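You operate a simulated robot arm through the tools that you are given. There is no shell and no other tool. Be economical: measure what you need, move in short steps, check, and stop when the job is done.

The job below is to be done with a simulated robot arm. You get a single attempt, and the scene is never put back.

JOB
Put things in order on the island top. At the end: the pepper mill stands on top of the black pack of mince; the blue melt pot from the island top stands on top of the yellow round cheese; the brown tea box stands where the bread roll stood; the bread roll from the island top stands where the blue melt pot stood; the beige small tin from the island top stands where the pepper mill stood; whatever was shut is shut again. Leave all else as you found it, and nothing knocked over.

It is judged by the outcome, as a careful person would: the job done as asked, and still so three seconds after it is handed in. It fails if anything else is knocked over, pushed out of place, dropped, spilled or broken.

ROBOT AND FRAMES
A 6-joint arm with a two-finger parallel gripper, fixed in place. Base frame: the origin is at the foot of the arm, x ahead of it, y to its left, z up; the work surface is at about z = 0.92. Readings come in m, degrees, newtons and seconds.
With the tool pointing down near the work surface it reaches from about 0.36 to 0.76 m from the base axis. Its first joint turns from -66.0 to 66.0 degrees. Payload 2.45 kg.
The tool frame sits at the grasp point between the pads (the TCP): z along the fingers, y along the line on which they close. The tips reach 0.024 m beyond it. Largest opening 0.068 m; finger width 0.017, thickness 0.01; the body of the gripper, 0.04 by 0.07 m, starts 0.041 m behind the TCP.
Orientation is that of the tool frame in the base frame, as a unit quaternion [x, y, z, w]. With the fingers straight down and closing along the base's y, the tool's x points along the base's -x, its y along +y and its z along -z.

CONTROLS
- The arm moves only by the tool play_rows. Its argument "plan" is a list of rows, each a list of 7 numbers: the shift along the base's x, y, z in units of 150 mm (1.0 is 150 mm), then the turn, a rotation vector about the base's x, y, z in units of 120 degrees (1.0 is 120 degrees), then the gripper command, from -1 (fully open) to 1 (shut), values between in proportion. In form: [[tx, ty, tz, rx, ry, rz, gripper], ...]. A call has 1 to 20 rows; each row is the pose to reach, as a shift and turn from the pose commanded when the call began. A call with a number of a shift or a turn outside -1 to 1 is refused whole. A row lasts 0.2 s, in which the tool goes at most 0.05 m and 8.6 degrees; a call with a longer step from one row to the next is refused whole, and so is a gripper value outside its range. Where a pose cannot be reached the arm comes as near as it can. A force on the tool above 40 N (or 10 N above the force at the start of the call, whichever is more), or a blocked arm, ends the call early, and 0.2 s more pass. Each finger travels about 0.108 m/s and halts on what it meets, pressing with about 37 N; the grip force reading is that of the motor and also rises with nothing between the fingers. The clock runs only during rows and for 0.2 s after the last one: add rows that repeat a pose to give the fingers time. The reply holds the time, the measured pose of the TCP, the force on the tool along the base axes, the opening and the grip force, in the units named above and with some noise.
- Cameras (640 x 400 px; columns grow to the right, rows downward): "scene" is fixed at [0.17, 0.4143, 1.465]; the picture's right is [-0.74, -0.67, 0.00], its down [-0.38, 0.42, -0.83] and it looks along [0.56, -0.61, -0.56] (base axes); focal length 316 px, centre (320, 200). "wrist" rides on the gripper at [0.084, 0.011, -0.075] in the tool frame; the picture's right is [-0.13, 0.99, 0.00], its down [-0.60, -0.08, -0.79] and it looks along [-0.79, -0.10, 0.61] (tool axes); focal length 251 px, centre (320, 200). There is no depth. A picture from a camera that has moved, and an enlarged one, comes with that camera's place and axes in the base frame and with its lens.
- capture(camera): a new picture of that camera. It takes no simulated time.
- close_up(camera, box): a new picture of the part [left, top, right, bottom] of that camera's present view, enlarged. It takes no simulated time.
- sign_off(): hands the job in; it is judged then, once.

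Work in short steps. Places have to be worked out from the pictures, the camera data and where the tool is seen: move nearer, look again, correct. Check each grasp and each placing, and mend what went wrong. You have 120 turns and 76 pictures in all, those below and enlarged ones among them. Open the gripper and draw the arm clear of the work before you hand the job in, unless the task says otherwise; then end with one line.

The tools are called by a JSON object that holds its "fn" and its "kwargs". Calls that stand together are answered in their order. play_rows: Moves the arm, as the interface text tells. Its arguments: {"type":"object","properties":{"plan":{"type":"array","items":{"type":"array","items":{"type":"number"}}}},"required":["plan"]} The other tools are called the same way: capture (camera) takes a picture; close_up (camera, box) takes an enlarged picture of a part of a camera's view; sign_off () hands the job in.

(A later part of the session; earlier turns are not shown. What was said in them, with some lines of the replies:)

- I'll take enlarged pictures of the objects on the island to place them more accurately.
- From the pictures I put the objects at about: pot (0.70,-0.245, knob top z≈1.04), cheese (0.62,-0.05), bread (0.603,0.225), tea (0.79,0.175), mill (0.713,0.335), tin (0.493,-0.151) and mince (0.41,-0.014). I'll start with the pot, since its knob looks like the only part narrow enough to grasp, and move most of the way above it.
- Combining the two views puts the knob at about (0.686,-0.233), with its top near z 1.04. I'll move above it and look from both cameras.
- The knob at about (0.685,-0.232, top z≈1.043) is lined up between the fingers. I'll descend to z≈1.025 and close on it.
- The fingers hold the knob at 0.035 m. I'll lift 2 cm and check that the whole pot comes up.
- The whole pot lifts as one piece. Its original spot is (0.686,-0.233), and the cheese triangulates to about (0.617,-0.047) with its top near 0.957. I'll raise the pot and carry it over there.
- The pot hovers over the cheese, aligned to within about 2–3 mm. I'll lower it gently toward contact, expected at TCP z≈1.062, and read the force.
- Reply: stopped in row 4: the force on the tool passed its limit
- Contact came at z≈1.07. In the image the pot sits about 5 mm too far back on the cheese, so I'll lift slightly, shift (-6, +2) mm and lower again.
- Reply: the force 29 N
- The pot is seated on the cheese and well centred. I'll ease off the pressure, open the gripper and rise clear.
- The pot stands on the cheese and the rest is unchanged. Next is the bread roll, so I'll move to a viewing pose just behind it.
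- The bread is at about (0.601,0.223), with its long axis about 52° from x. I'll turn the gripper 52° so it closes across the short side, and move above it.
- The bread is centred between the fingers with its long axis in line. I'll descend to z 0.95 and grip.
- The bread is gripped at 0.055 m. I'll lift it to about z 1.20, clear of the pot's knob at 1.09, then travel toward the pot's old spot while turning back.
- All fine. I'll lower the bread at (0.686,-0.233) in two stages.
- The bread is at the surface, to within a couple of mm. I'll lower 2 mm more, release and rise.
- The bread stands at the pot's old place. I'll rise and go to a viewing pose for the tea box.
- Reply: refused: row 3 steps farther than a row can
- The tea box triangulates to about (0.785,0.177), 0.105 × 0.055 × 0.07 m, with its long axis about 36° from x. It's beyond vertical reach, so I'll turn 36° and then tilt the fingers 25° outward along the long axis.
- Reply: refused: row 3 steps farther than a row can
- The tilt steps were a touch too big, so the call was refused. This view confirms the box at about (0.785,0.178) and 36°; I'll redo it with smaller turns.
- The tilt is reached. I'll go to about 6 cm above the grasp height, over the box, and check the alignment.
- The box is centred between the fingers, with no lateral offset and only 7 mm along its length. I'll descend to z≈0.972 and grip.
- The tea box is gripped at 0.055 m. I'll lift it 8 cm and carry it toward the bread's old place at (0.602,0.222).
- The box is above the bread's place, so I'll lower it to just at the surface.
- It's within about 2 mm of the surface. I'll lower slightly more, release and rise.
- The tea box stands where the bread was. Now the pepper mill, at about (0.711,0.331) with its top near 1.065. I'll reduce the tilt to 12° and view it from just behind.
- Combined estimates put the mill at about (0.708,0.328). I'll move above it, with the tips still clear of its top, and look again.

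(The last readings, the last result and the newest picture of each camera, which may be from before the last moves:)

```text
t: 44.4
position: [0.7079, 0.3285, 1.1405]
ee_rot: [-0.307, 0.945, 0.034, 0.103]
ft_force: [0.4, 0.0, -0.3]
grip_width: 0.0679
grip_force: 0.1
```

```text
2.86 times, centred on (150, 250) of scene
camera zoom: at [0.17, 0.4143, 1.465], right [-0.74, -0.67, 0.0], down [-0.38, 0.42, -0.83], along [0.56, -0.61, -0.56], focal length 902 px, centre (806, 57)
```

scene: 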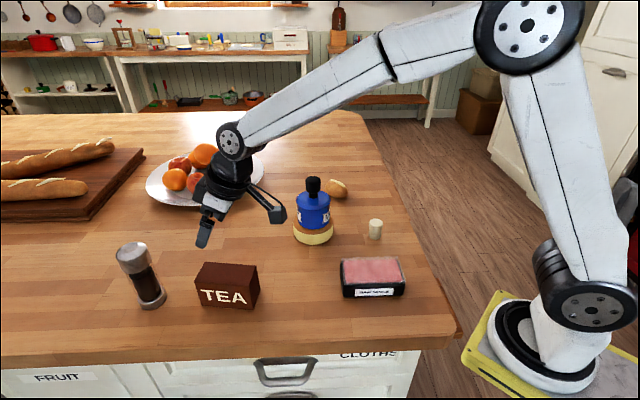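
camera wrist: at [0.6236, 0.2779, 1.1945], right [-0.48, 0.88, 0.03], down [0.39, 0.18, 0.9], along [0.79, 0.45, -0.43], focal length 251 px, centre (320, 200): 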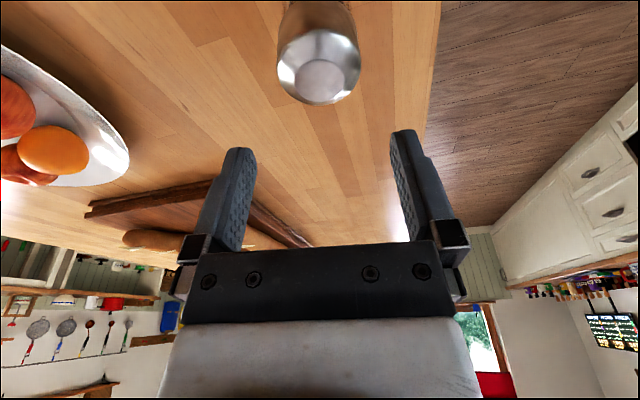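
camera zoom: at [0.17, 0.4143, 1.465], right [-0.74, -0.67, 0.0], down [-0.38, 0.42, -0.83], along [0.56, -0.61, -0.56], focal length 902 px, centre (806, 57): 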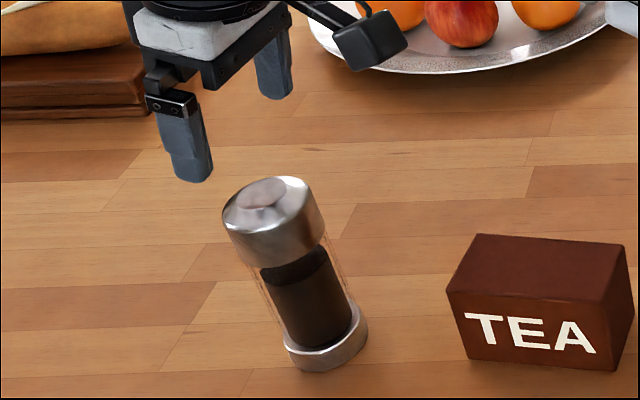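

The cap is laterally centred at about (0.711,0.330). I'll descend so the tips are just at cap-top level and verify clearance on both sides.

{"fn": "play_rows", "kwargs": {"plan": [[0.02, 0.01, -0.15, 0, 0, 0, -1], [0.02, 0.01, -0.32, 0, 0, 0, -1], [0.02, 0.01, -0.32, 0, 0, 0, -1]]}}

{"fn": "capture", "kwargs": {"camera": "wrist"}}

{"fn": "close_up", "kwargs": {"camera": "scene", "box": [90, 200, 190, 280]}}

```text
t: 45.2
position: [0.7127, 0.3284, 1.0903]
ee_rot: [-0.307, 0.945, 0.034, 0.104]
ft_force: [-0.2, -0.5, 1.0]
grip_width: 0.0682
grip_force: 0.0
```

```text
37 pictures are left
camera wrist: at [0.6271, 0.279, 1.145], right [-0.48, 0.88, 0.03], down [0.38, 0.18, 0.9], along [0.79, 0.45, -0.42], focal length 251 px, centre (320, 200)
```

wrist: 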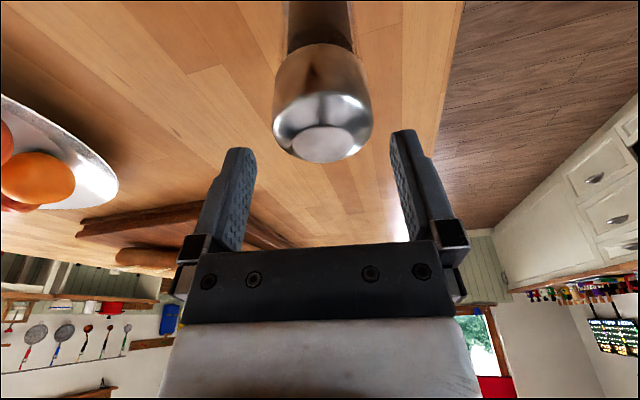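

```text
5.00 times, centred on (140, 240) of scene
camera zoom: at [0.17, 0.4143, 1.465], right [-0.74, -0.67, 0.0], down [-0.38, 0.42, -0.83], along [0.56, -0.61, -0.56], focal length 1578 px, centre (1220, 0)
```

zoom: 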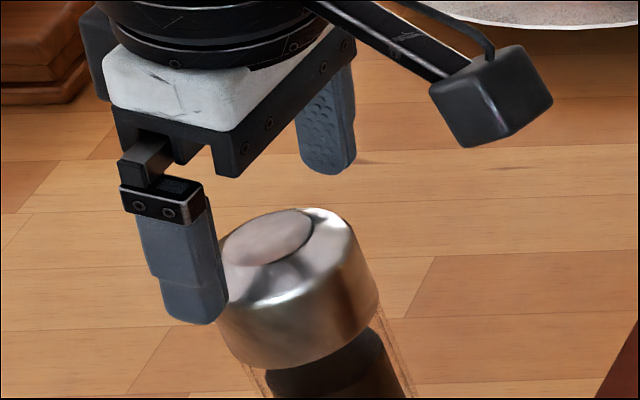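

The cap is centred between the fingers with room on both sides. I'll descend to z≈1.041 and grip.

{"fn": "play_rows", "kwargs": {"plan": [[0, 0, -0.1, 0, 0, 0, -1], [0, 0, -0.2, 0, 0, 0, -1], [0, 0, -0.32, 0, 0, 0, -1], [0, 0, -0.32, 0, 0, 0, -1], [0, 0, -0.32, 0, 0, 0, 0], [0, 0, -0.32, 0, 0, 0, 1], [0, 0, -0.32, 0, 0, 0, 1]]}}

{"fn": "close_up", "kwargs": {"camera": "scene", "box": [90, 200, 210, 310]}}

```text
t: 46.8
position: [0.7113, 0.3289, 1.0414]
ee_rot: [-0.307, 0.946, 0.033, 0.103]
ft_force: [0.3, 0.6, -1.3]
grip_width: 0.0501
grip_force: 37.1
```

```text
3.64 times, centred on (150, 255) of scene
camera zoom: at [0.17, 0.4143, 1.465], right [-0.74, -0.67, 0.0], down [-0.38, 0.42, -0.83], along [0.56, -0.61, -0.56], focal length 1148 px, centre (938, 0)
```

zoom: 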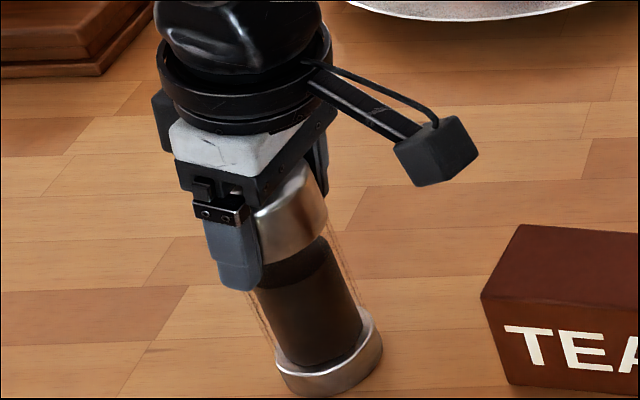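

The cap is gripped at 0.050 m. I'll lift 2 cm and check that the mill comes up whole and upright.

{"fn": "play_rows", "kwargs": {"plan": [[0, 0, 0.07, 0, 0, 0, 1], [0, 0, 0.14, 0, 0, 0, 1], [0, 0, 0.14, 0, 0, 0, 1]]}}

{"fn": "close_up", "kwargs": {"camera": "scene", "box": [90, 200, 210, 310]}}

```text
t: 47.6
position: [0.7108, 0.3276, 1.0627]
ee_rot: [-0.307, 0.946, 0.034, 0.103]
ft_force: [-0.2, 0.2, -1.9]
grip_width: 0.0499
grip_force: 36.5
```

```text
3.64 times, centred on (150, 255) of scene
camera zoom: at [0.17, 0.4143, 1.465], right [-0.74, -0.67, 0.0], down [-0.38, 0.42, -0.83], along [0.56, -0.61, -0.56], focal length 1148 px, centre (938, 0)
```

zoom: 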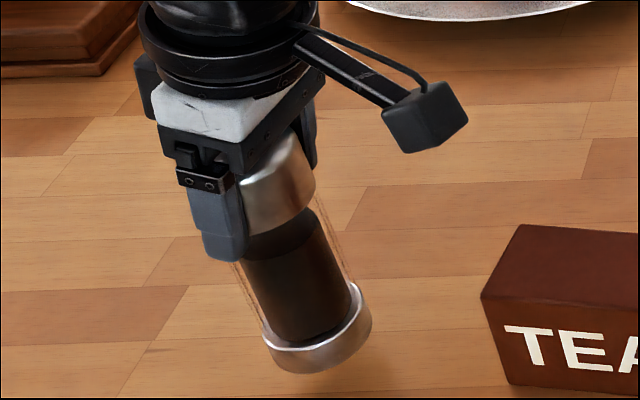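

The mill lifts whole and upright. I'll raise it to about z 1.20 and carry it over to the mince, turning the yaw back along the way.

{"fn": "play_rows", "kwargs": {"plan": [[0, 0, 0.25, 0, 0, 0, 1], [0, 0, 0.5, 0, 0, 0, 1], [0, 0, 0.75, 0, 0, 0, 1], [0, 0, 0.92, 0, 0, 0, 1], [-0.2, -0.2, 0.92, 0, 0, 0, 1], [-0.4, -0.4, 0.92, 0, 0, -0.06, 1], [-0.6, -0.6, 0.92, 0, 0, -0.12, 1], [-0.8, -0.8, 0.92, 0, 0, -0.18, 1], [-1.0, -1.0, 0.92, 0, 0, -0.24, 1], [-1.0, -1.0, 0.92, 0, 0, -0.3, 1]]}}

{"fn": "play_rows", "kwargs": {"plan": [[-0.2, -0.2, 0, 0, 0, 0, 1], [-0.4, -0.4, 0, 0, 0, 0, 1], [-0.6, -0.6, 0, 0, 0, 0, 1], [-0.8, -0.8, 0, 0, 0, 0, 1], [-1.0, -1.0, 0, 0, 0, 0, 1], [-1.0, -1.0, 0, 0, 0, 0, 1]]}}

{"fn": "play_rows", "kwargs": {"plan": [[0, -0.2, -0.2, 0, 0, 0, 1], [0, -0.28, -0.4, 0, 0, 0, 1], [0, -0.28, -0.5, 0, 0, 0, 1], [0, -0.28, -0.5, 0, 0, 0, 1]]}}

{"fn": "close_up", "kwargs": {"camera": "scene", "box": [280, 170, 440, 310]}}

{"fn": "capture", "kwargs": {"camera": "wrist"}}

```text
t: 49.8
position: [0.5629, 0.1801, 1.2003]
ee_rot: [0.002, 0.994, 0.0, 0.108]
ft_force: [-0.8, 0.2, -2.3]
grip_width: 0.0501
grip_force: 37.0
out of reach, approached as far as the arm can: row 3, 4
```

```text
t: 51.2
position: [0.4099, 0.0286, 1.2018]
ee_rot: [0.0, 0.994, -0.001, 0.108]
ft_force: [0.3, 0.5, -3.0]
grip_width: 0.0499
grip_force: 37.2
```

```text
t: 52.2
position: [0.4114, -0.0142, 1.1251]
ee_rot: [-0.001, 0.994, 0.0, 0.108]
ft_force: [-0.3, 0.6, -2.5]
grip_width: 0.0497
grip_force: 37.3
```

```text
2.86 times, centred on (360, 240) of scene
camera zoom: at [0.17, 0.4143, 1.465], right [-0.74, -0.67, 0.0], down [-0.38, 0.42, -0.83], along [0.56, -0.61, -0.56], focal length 902 px, centre (206, 86)
```

zoom: 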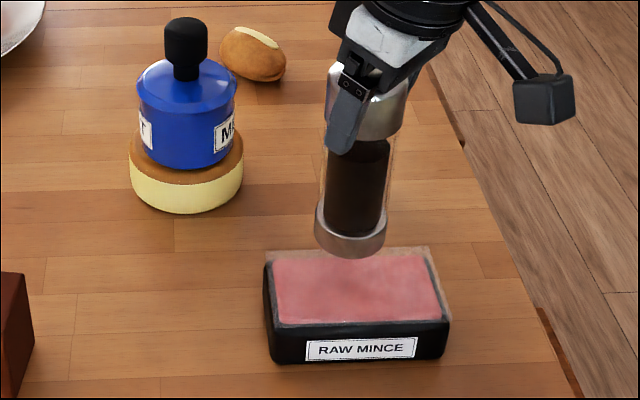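

```text
32 pictures are left
camera wrist: at [0.3144, -0.0034, 1.1794], right [0.13, 0.99, 0.03], down [0.42, -0.08, 0.9], along [0.9, -0.1, -0.43], focal length 251 px, centre (320, 200)
```

wrist: 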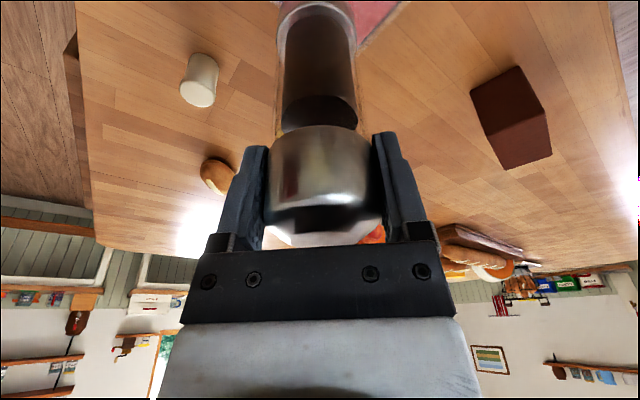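

The mill hovers nearly over the mince, and the image says it should shift about 10 mm toward -x. I'll shift and lower it to about 1 cm above contact.

{"fn": "play_rows", "kwargs": {"plan": [[-0.065, 0, 0, 0, 0, 0, 1], [-0.065, 0, -0.12, 0, 0, 0, 1], [-0.065, 0, -0.22, 0, 0, 0, 1], [-0.065, 0, -0.22, 0, 0, 0, 1]]}}

{"fn": "close_up", "kwargs": {"camera": "scene", "box": [300, 200, 440, 310]}}

```text
t: 53.2
position: [0.403, -0.0126, 1.092]
ee_rot: [0.0, 0.994, -0.001, 0.108]
ft_force: [0.0, -0.3, -2.3]
grip_width: 0.0499
grip_force: 36.5
```

```text
3.64 times, centred on (370, 255) of scene
camera zoom: at [0.17, 0.4143, 1.465], right [-0.74, -0.67, 0.0], down [-0.38, 0.42, -0.83], along [0.56, -0.61, -0.56], focal length 1148 px, centre (138, 0)
```

zoom: 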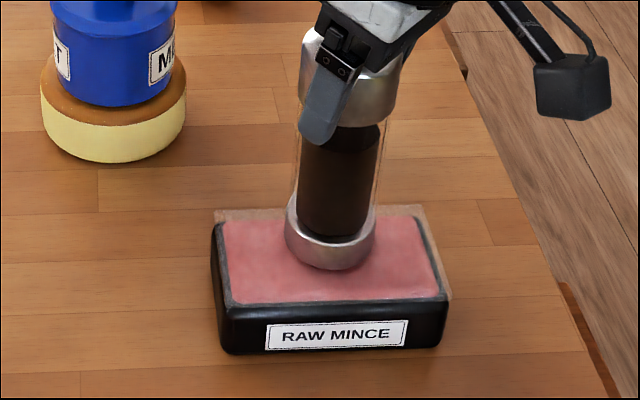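

It's well centred and still about 1 cm up. I'll lower in fine steps until it touches.

{"fn": "play_rows", "kwargs": {"plan": [[0, 0, -0.03, 0, 0, 0, 1], [0, 0, -0.045, 0, 0, 0, 1], [0, 0, -0.06, 0, 0, 0, 1], [0, 0, -0.06, 0, 0, 0, 1]]}}

{"fn": "close_up", "kwargs": {"camera": "scene", "box": [330, 220, 410, 300]}}

```text
t: 54.2
position: [0.4038, -0.0134, 1.0848]
ee_rot: [-0.001, 0.994, 0.0, 0.111]
ft_force: [6.5, 2.8, 20.8]
grip_width: 0.05
grip_force: 37.1
```

```text
5.00 times, centred on (370, 260) of scene
camera zoom: at [0.1699, 0.4144, 1.465], right [-0.74, -0.67, 0.0], down [-0.38, 0.42, -0.83], along [0.56, -0.61, -0.56], focal length 1578 px, centre (70, -100)
```

zoom: 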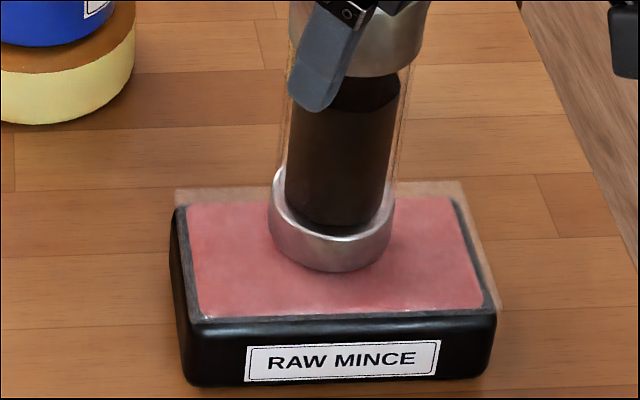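

The mill is in contact and centred. I'll ease 1 mm, open slowly and rise straight up.

{"fn": "play_rows", "kwargs": {"plan": [[0, 0, 0.006, 0, 0, 0, 1], [0, 0, 0.008, 0, 0, 0, 1], [0, 0, 0.008, 0, 0, 0, 0.4], [0, 0, 0.008, 0, 0, 0, -0.2], [0, 0, 0.008, 0, 0, 0, -1], [0, 0, 0.008, 0, 0, 0, -1], [0, 0, 0.15, 0, 0, 0, -1], [0, 0, 0.35, 0, 0, 0, -1], [0, 0, 0.65, 0, 0, 0, -1], [0, 0, 0.95, 0, 0, 0, -1], [0, 0, 0.95, 0, 0, 0, -1]]}}

{"fn": "capture", "kwargs": {"camera": "scene"}}

{"fn": "capture", "kwargs": {"camera": "wrist"}}

```text
t: 56.6
position: [0.4153, -0.0134, 1.224]
ee_rot: [0.0, 0.994, 0.0, 0.108]
ft_force: [0.1, -0.2, 0.7]
grip_width: 0.0677
grip_force: 0.1
out of reach, approached as far as the arm can: row 10, 11
```

```text
29 pictures are left
```

scene: 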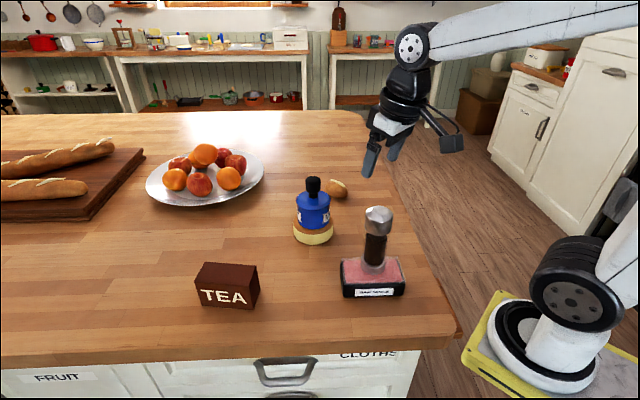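

```text
28 pictures are left
camera wrist: at [0.3176, -0.0031, 1.2795], right [0.13, 0.99, 0.03], down [0.42, -0.08, 0.9], along [0.9, -0.1, -0.43], focal length 251 px, centre (320, 200)
```

wrist: 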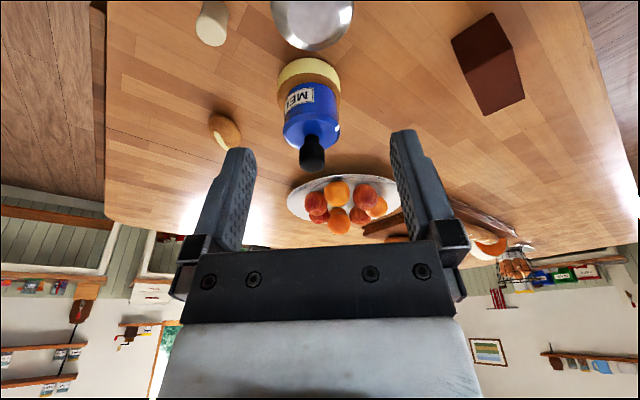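

The mill stands on the mince. The last item is the tin, at about (0.488,-0.148). I'll move away from the mill toward it, turning to yaw 25°, and look at it from behind.

{"fn": "play_rows", "kwargs": {"plan": [[0, -0.25, 0, 0, 0, 0.065, -1], [0, -0.5, 0, 0, 0, 0.13, -1], [0, -0.75, 0, 0, 0, 0.19, -1], [0, -1.0, 0, 0, 0, 0.208, -1], [0, -1.0, -0.25, 0, 0, 0.208, -1], [0, -1.0, -0.5, 0, 0, 0.208, -1], [0, -1.0, -0.5, 0, 0, 0.208, -1]]}}

{"fn": "capture", "kwargs": {"camera": "wrist"}}

```text
t: 58.2
position: [0.4151, -0.1631, 1.1493]
ee_rot: [-0.215, 0.97, 0.024, 0.106]
ft_force: [0.7, 0.6, 0.3]
grip_width: 0.0679
grip_force: 0.1
```

```text
27 pictures are left
camera wrist: at [0.3221, -0.1956, 1.2035], right [-0.3, 0.95, 0.03], down [0.41, 0.11, 0.9], along [0.86, 0.29, -0.43], focal length 251 px, centre (320, 200)
```

wrist: 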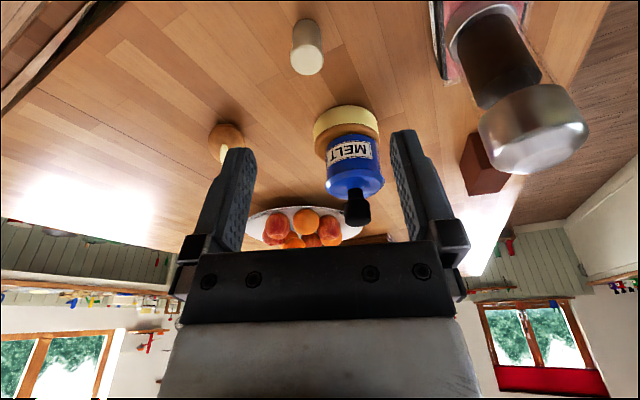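

The tin is at about (0.487,-0.151), with its top near 0.966. I'll add 13° of tilt, which the far placement needs, and move above it.

{"fn": "play_rows", "kwargs": {"plan": [[0.15, 0.02, -0.1, 0.023, -0.049, 0, -1], [0.3, 0.05, -0.25, 0.0458, -0.0981, 0, -1], [0.48, 0.08, -0.4, 0.0458, -0.0981, 0, -1], [0.48, 0.08, -0.6, 0.0458, -0.0981, 0, -1], [0.48, 0.08, -0.6, 0.0458, -0.0981, 0, -1]]}}

{"fn": "capture", "kwargs": {"camera": "wrist"}}

{"fn": "close_up", "kwargs": {"camera": "scene", "box": [300, 150, 460, 300]}}

```text
t: 59.4
position: [0.4878, -0.152, 1.0604]
ee_rot: [-0.211, 0.952, 0.047, 0.215]
ft_force: [0.7, -0.2, -1.0]
grip_width: 0.0679
grip_force: 0.0
```

```text
26 pictures are left
camera wrist: at [0.3868, -0.1882, 1.0901], right [-0.31, 0.95, 0.06], down [0.22, 0.01, 0.98], along [0.92, 0.32, -0.21], focal length 251 px, centre (320, 200)
```

wrist: 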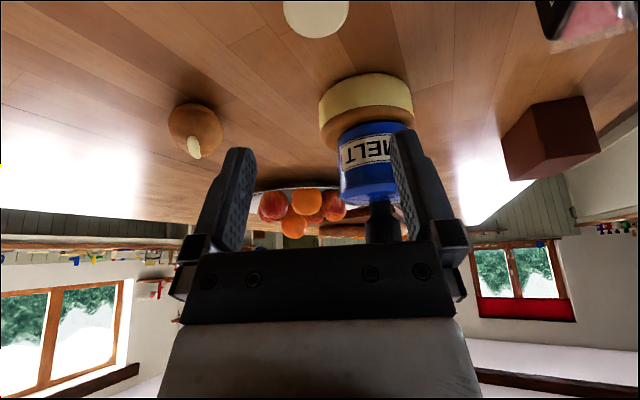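

```text
2.67 times, centred on (380, 225) of scene
camera zoom: at [0.17, 0.4143, 1.465], right [-0.74, -0.67, 0.0], down [-0.38, 0.42, -0.83], along [0.56, -0.61, -0.56], focal length 842 px, centre (160, 133)
```

zoom: 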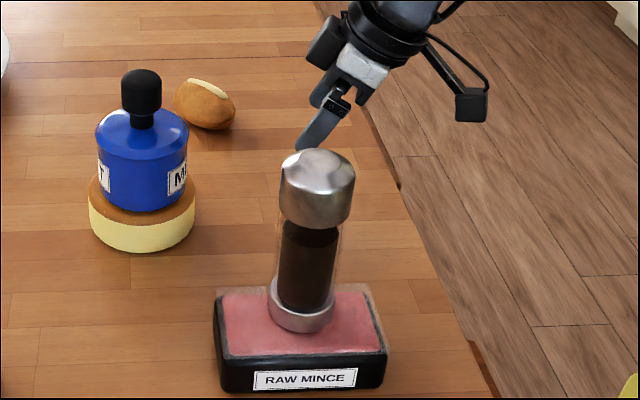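

The tin is centred between the fingers. I'll descend to z 0.955 and grip.

{"fn": "play_rows", "kwargs": {"plan": [[0, 0, -0.2, 0, 0, 0, -1], [0, 0, -0.4, 0, 0, 0, -1], [0, 0, -0.6, 0, 0, 0, -1], [0, 0, -0.69, 0, 0, 0, -1], [0, 0, -0.69, 0, 0, 0, -1], [0, 0, -0.69, 0, 0, 0, 0], [0, 0, -0.69, 0, 0, 0, 1], [0, 0, -0.69, 0, 0, 0, 1]]}}

{"fn": "capture", "kwargs": {"camera": "wrist"}}

```text
t: 61.2
position: [0.4873, -0.1532, 0.9572]
ee_rot: [-0.21, 0.953, 0.047, 0.215]
ft_force: [-0.4, 0.3, -0.3]
grip_width: 0.0319
grip_force: 37.0
```

```text
24 pictures are left
camera wrist: at [0.3855, -0.1899, 0.9876], right [-0.31, 0.95, 0.06], down [0.22, 0.01, 0.98], along [0.92, 0.32, -0.21], focal length 251 px, centre (320, 200)
```

wrist: 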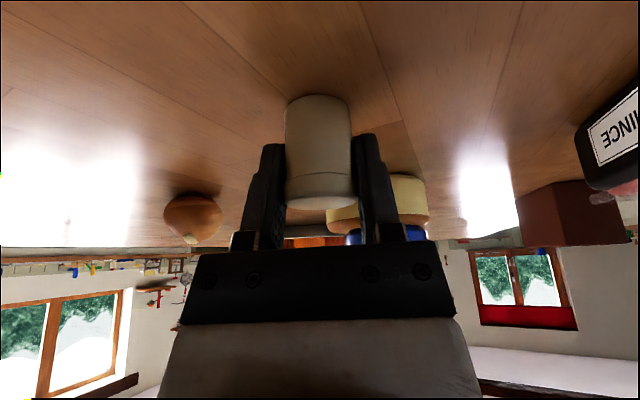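

The tin is gripped at 0.032 m. I'll lift to about z 1.20, above mill and pot, then travel toward the mill's old place.

{"fn": "play_rows", "kwargs": {"plan": [[0, 0, 0.2, 0, 0, 0, 1], [0, 0, 0.5, 0, 0, 0, 1], [0, 0, 0.8, 0, 0, 0, 1], [0, 0, 1.0, 0, 0, 0, 1]]}}

{"fn": "play_rows", "kwargs": {"plan": [[0.1, 0, 0.3, 0, 0, 0, 1], [0.2, 0, 0.62, 0, 0, 0, 1], [0.25, 0.2, 0.62, 0, 0, 0, 1], [0.3, 0.5, 0.62, 0, 0, 0, 1], [0.35, 0.75, 0.62, 0, 0, 0, 1], [0.4, 1.0, 0.62, 0, 0, 0, 1]]}}

{"fn": "play_rows", "kwargs": {"plan": [[0.1, 0.25, 0, 0, 0, 0, 1], [0.2, 0.5, 0, 0, 0, 0, 1], [0.3, 0.75, 0, 0, 0, 0, 1], [0.4, 1.0, 0, 0, 0, 0, 1], [0.4, 1.0, 0, 0, 0, 0, 1]]}}

{"fn": "capture", "kwargs": {"camera": "scene"}}

```text
t: 62.2
position: [0.4851, -0.1537, 1.1052]
ee_rot: [-0.21, 0.953, 0.047, 0.215]
ft_force: [0.1, 0.2, -0.8]
grip_width: 0.0317
grip_force: 36.6
```

```text
refused: row 2 steps farther than a row can; nothing moved
```

```text
t: 63.4
position: [0.5467, -0.0019, 1.1055]
ee_rot: [-0.211, 0.952, 0.048, 0.216]
ft_force: [0.1, 0.1, -0.2]
grip_width: 0.0321
grip_force: 36.8
```

```text
23 pictures are left
```

scene: 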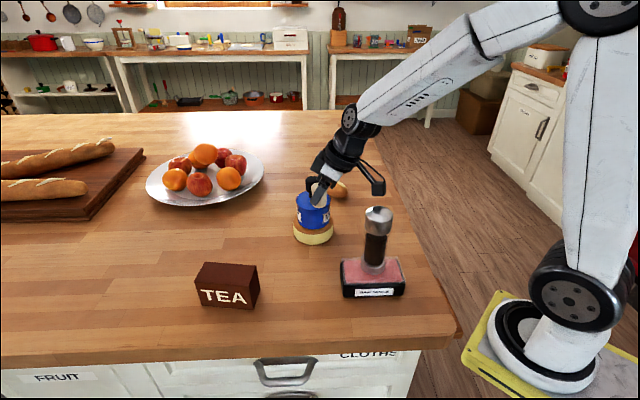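

One call was refused, so the tool passed between the mill and the pot lower than I'd intended. The forces stayed near zero; I'll check that both are undisturbed before moving on.

{"fn": "close_up", "kwargs": {"camera": "scene", "box": [280, 140, 440, 310]}}

```text
2.35 times, centred on (360, 225) of scene
camera zoom: at [0.17, 0.4143, 1.465], right [-0.74, -0.67, 0.0], down [-0.38, 0.42, -0.83], along [0.56, -0.61, -0.56], focal length 743 px, centre (226, 141)
```

zoom: 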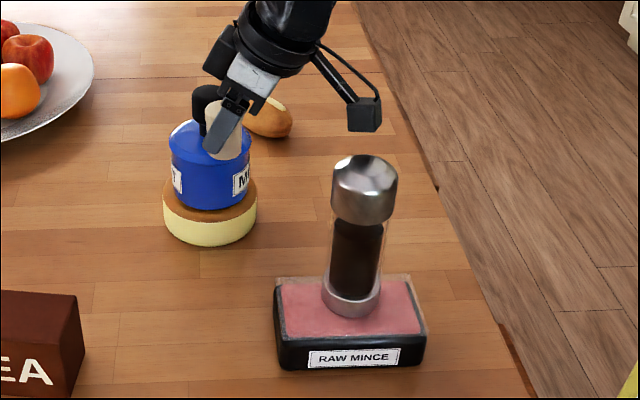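

Pot and mill are both undisturbed. I'll go straight up first, then continue toward the mill's old place.

{"fn": "play_rows", "kwargs": {"plan": [[0, 0, 0.25, 0, 0, 0, 1], [0, 0, 0.5, 0, 0, 0, 1], [0, 0.2, 0.5, 0, 0, 0, 1], [0.1, 0.4, 0.5, 0, 0, 0, 1], [0.2, 0.6, 0.5, 0, 0, 0, 1], [0.3, 0.8, 0.5, 0, 0, 0, 1], [0.4, 1.0, 0.5, 0, 0, 0, 1], [0.4, 1.0, 0.5, 0, 0, 0, 1]]}}

{"fn": "play_rows", "kwargs": {"plan": [[0.15, 0.25, 0, 0, 0, 0, 1], [0.3, 0.5, 0, 0, 0, 0, 1], [0.45, 0.75, 0, 0, 0, 0, 1], [0.6, 1.0, 0, 0, 0, 0, 1], [0.6, 1.0, 0, 0, 0, 0, 1]]}}

```text
t: 65.2
position: [0.607, 0.147, 1.1828]
ee_rot: [-0.211, 0.952, 0.048, 0.215]
ft_force: [0.7, -0.8, -0.4]
grip_width: 0.0319
grip_force: 36.7
```

```text
t: 66.4
position: [0.695, 0.2954, 1.1818]
ee_rot: [-0.21, 0.953, 0.047, 0.215]
ft_force: [-0.1, 0.1, -0.6]
grip_width: 0.0319
grip_force: 37.2
```

I'm nearly over the target. I'll move to (0.711,0.329) and lower partway.

{"fn": "play_rows", "kwargs": {"plan": [[0.107, 0.224, 0, 0, 0, 0, 1], [0.107, 0.224, -0.25, 0, 0, 0, 1], [0.107, 0.224, -0.5, 0, 0, 0, 1], [0.107, 0.224, -0.75, 0, 0, 0, 1], [0.107, 0.224, -1.0, 0, 0, 0, 1], [0.107, 0.224, -1.0, 0, 0, 0, 1]]}}

{"fn": "close_up", "kwargs": {"camera": "scene", "box": [90, 180, 270, 320]}}

```text
t: 67.8
position: [0.7131, 0.3293, 1.0325]
ee_rot: [-0.211, 0.952, 0.048, 0.215]
ft_force: [-0.1, -1.1, -1.2]
grip_width: 0.032
grip_force: 36.9
```

```text
2.86 times, centred on (180, 250) of scene
camera zoom: at [0.17, 0.4143, 1.465], right [-0.74, -0.67, 0.0], down [-0.38, 0.42, -0.83], along [0.56, -0.61, -0.56], focal length 902 px, centre (720, 57)
```

zoom: 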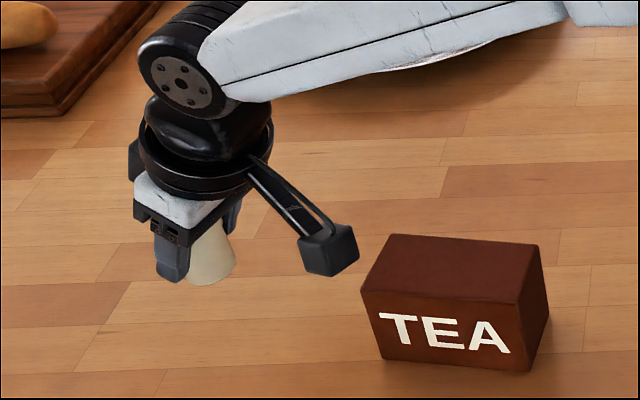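

The wrist camera block would come close to the tea box on the way down. I'll turn 25° about the vertical so the block swings away from the tea, keeping the tin in place.

{"fn": "play_rows", "kwargs": {"plan": [[0, 0, 0, 0, 0, -0.06, 1], [0, 0, 0, 0, 0, -0.12, 1], [0, 0, 0, 0, 0, -0.18, 1], [0, 0, 0, 0, 0, -0.22, 1], [0, 0, 0, 0, 0, -0.22, 1]]}}

{"fn": "close_up", "kwargs": {"camera": "scene", "box": [90, 180, 270, 320]}}

```text
t: 69.0
position: [0.7117, 0.3307, 1.0308]
ee_rot: [0.013, 0.975, -0.002, 0.22]
ft_force: [0.6, -0.4, -0.9]
grip_width: 0.032
grip_force: 36.7
```

```text
2.86 times, centred on (180, 250) of scene
camera zoom: at [0.17, 0.4143, 1.465], right [-0.74, -0.67, 0.0], down [-0.38, 0.42, -0.83], along [0.56, -0.61, -0.56], focal length 902 px, centre (720, 57)
```

zoom: 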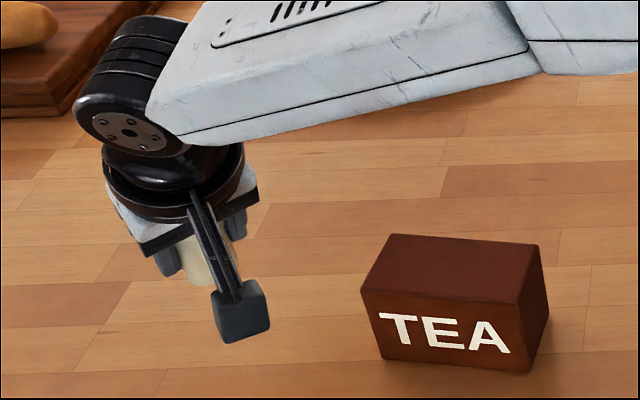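

The camera block now clears the tea box well. I'll lower to just above the surface.

{"fn": "play_rows", "kwargs": {"plan": [[0, 0, -0.2, 0, 0, 0, 1], [0, 0, -0.4, 0, 0, 0, 1], [0, 0, -0.46, 0, 0, 0, 1], [0, 0, -0.485, 0, 0, 0, 1], [0, 0, -0.485, 0, 0, 0, 1]]}}

{"fn": "close_up", "kwargs": {"camera": "scene", "box": [90, 200, 230, 320]}}

{"fn": "capture", "kwargs": {"camera": "wrist"}}

```text
t: 70.2
position: [0.7133, 0.3304, 0.9578]
ee_rot: [0.012, 0.975, -0.003, 0.22]
ft_force: [-0.1, -0.2, 0.6]
grip_width: 0.0317
grip_force: 36.6
```

```text
3.33 times, centred on (160, 260) of scene
camera zoom: at [0.17, 0.4143, 1.465], right [-0.74, -0.67, 0.0], down [-0.38, 0.42, -0.83], along [0.56, -0.61, -0.56], focal length 1052 px, centre (853, 0)
```

zoom: 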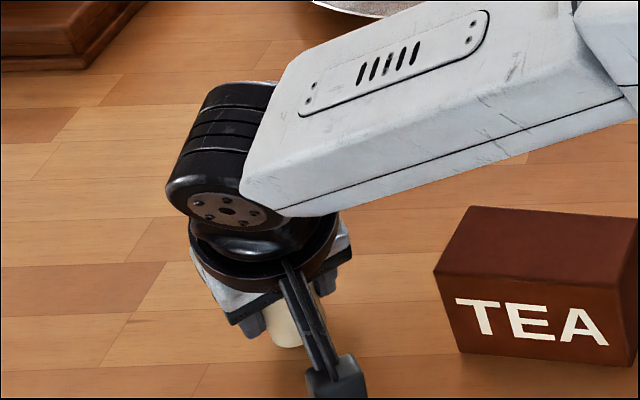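

```text
18 pictures are left
camera wrist: at [0.6061, 0.3433, 0.9889], right [0.14, 0.99, 0.06], down [0.2, -0.08, 0.98], along [0.97, -0.13, -0.21], focal length 251 px, centre (320, 200)
```

wrist: 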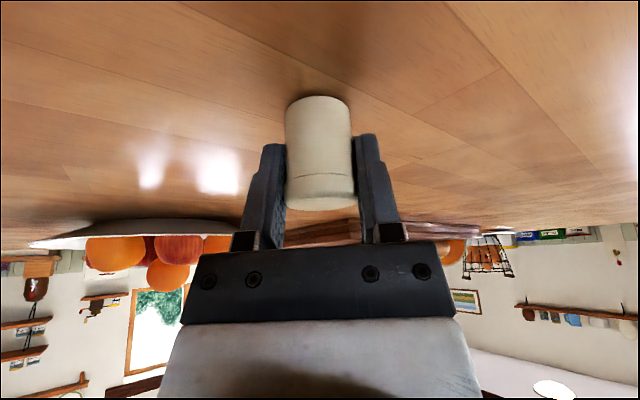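

The tin is upright and about at surface level. I'll lower the last 2 mm, release and rise.

{"fn": "play_rows", "kwargs": {"plan": [[0, 0, -0.008, 0, 0, 0, 1], [0, 0, -0.012, 0, 0, 0, 1], [0, 0, -0.012, 0, 0, 0, 0.5], [0, 0, -0.012, 0, 0, 0, 0], [0, 0, -0.012, 0, 0, 0, -1], [0, 0, -0.012, 0, 0, 0, -1], [0, 0, -0.012, 0, 0, 0, -1], [0, 0, 0.2, 0, 0, 0, -1], [0, 0, 0.5, 0, 0, 0, -1], [0, 0, 0.8, 0, 0, 0, -1], [0, 0, 1.0, 0, 0, 0, -1], [-0.2, -0.1, 1.0, 0, 0, 0, -1], [-0.45, -0.2, 1.0, 0, 0, 0, -1], [-0.45, -0.2, 1.0, 0, 0, 0, -1]]}}

{"fn": "capture", "kwargs": {"camera": "scene"}}

{"fn": "capture", "kwargs": {"camera": "wrist"}}

```text
t: 73.2
position: [0.6436, 0.2988, 1.1084]
ee_rot: [0.011, 0.975, -0.003, 0.22]
ft_force: [0.1, -0.3, 0.0]
grip_width: 0.0679
grip_force: 0.0
```

```text
17 pictures are left
```

scene: 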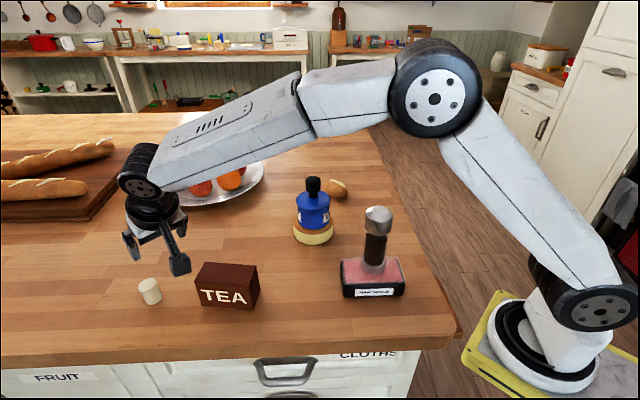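

```text
16 pictures are left
camera wrist: at [0.5369, 0.3122, 1.1398], right [0.14, 0.99, 0.06], down [0.2, -0.08, 0.98], along [0.97, -0.13, -0.21], focal length 251 px, centre (320, 200)
```

wrist: 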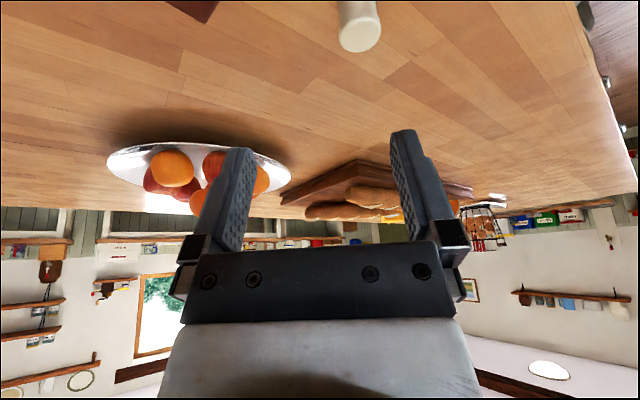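

All five items are in place. I'll raise the arm clear and take one final look.

{"fn": "play_rows", "kwargs": {"plan": [[0, 0, 0.3, 0, 0, 0, -1], [-0.1, 0, 0.55, 0, 0, 0, -1], [-0.3, -0.1, 0.75, 0, 0, 0, -1], [-0.5, -0.2, 0.85, 0, 0, 0, -1], [-0.5, -0.2, 0.85, 0, 0, 0, -1]]}}

{"fn": "close_up", "kwargs": {"camera": "scene", "box": [120, 160, 440, 320]}}

```text
t: 74.4
position: [0.5674, 0.2721, 1.2375]
ee_rot: [0.011, 0.975, -0.003, 0.22]
ft_force: [0.6, 0.1, 1.2]
grip_width: 0.0681
grip_force: 0.0
```

```text
2.00 times, centred on (280, 240) of scene
camera zoom: at [0.17, 0.4143, 1.465], right [-0.74, -0.67, 0.0], down [-0.38, 0.42, -0.83], along [0.56, -0.61, -0.56], focal length 631 px, centre (400, 120)
```

zoom: 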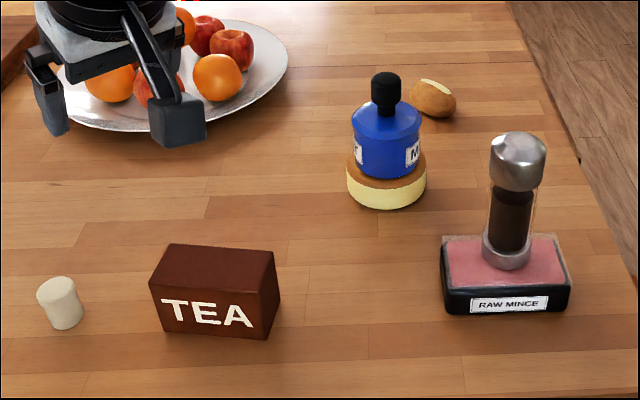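

Everything stands as asked and the arm is clear with the gripper open, so I'm handing the job in.

{"fn": "sign_off", "kwargs": {}}

```text
The job is handed in.
```

The job is handed in: the mill stands on the mince, the pot on the cheese, the tea box where the bread was, the bread where the pot was, and the tin where the mill was; nothing was knocked over, and I never opened anything.
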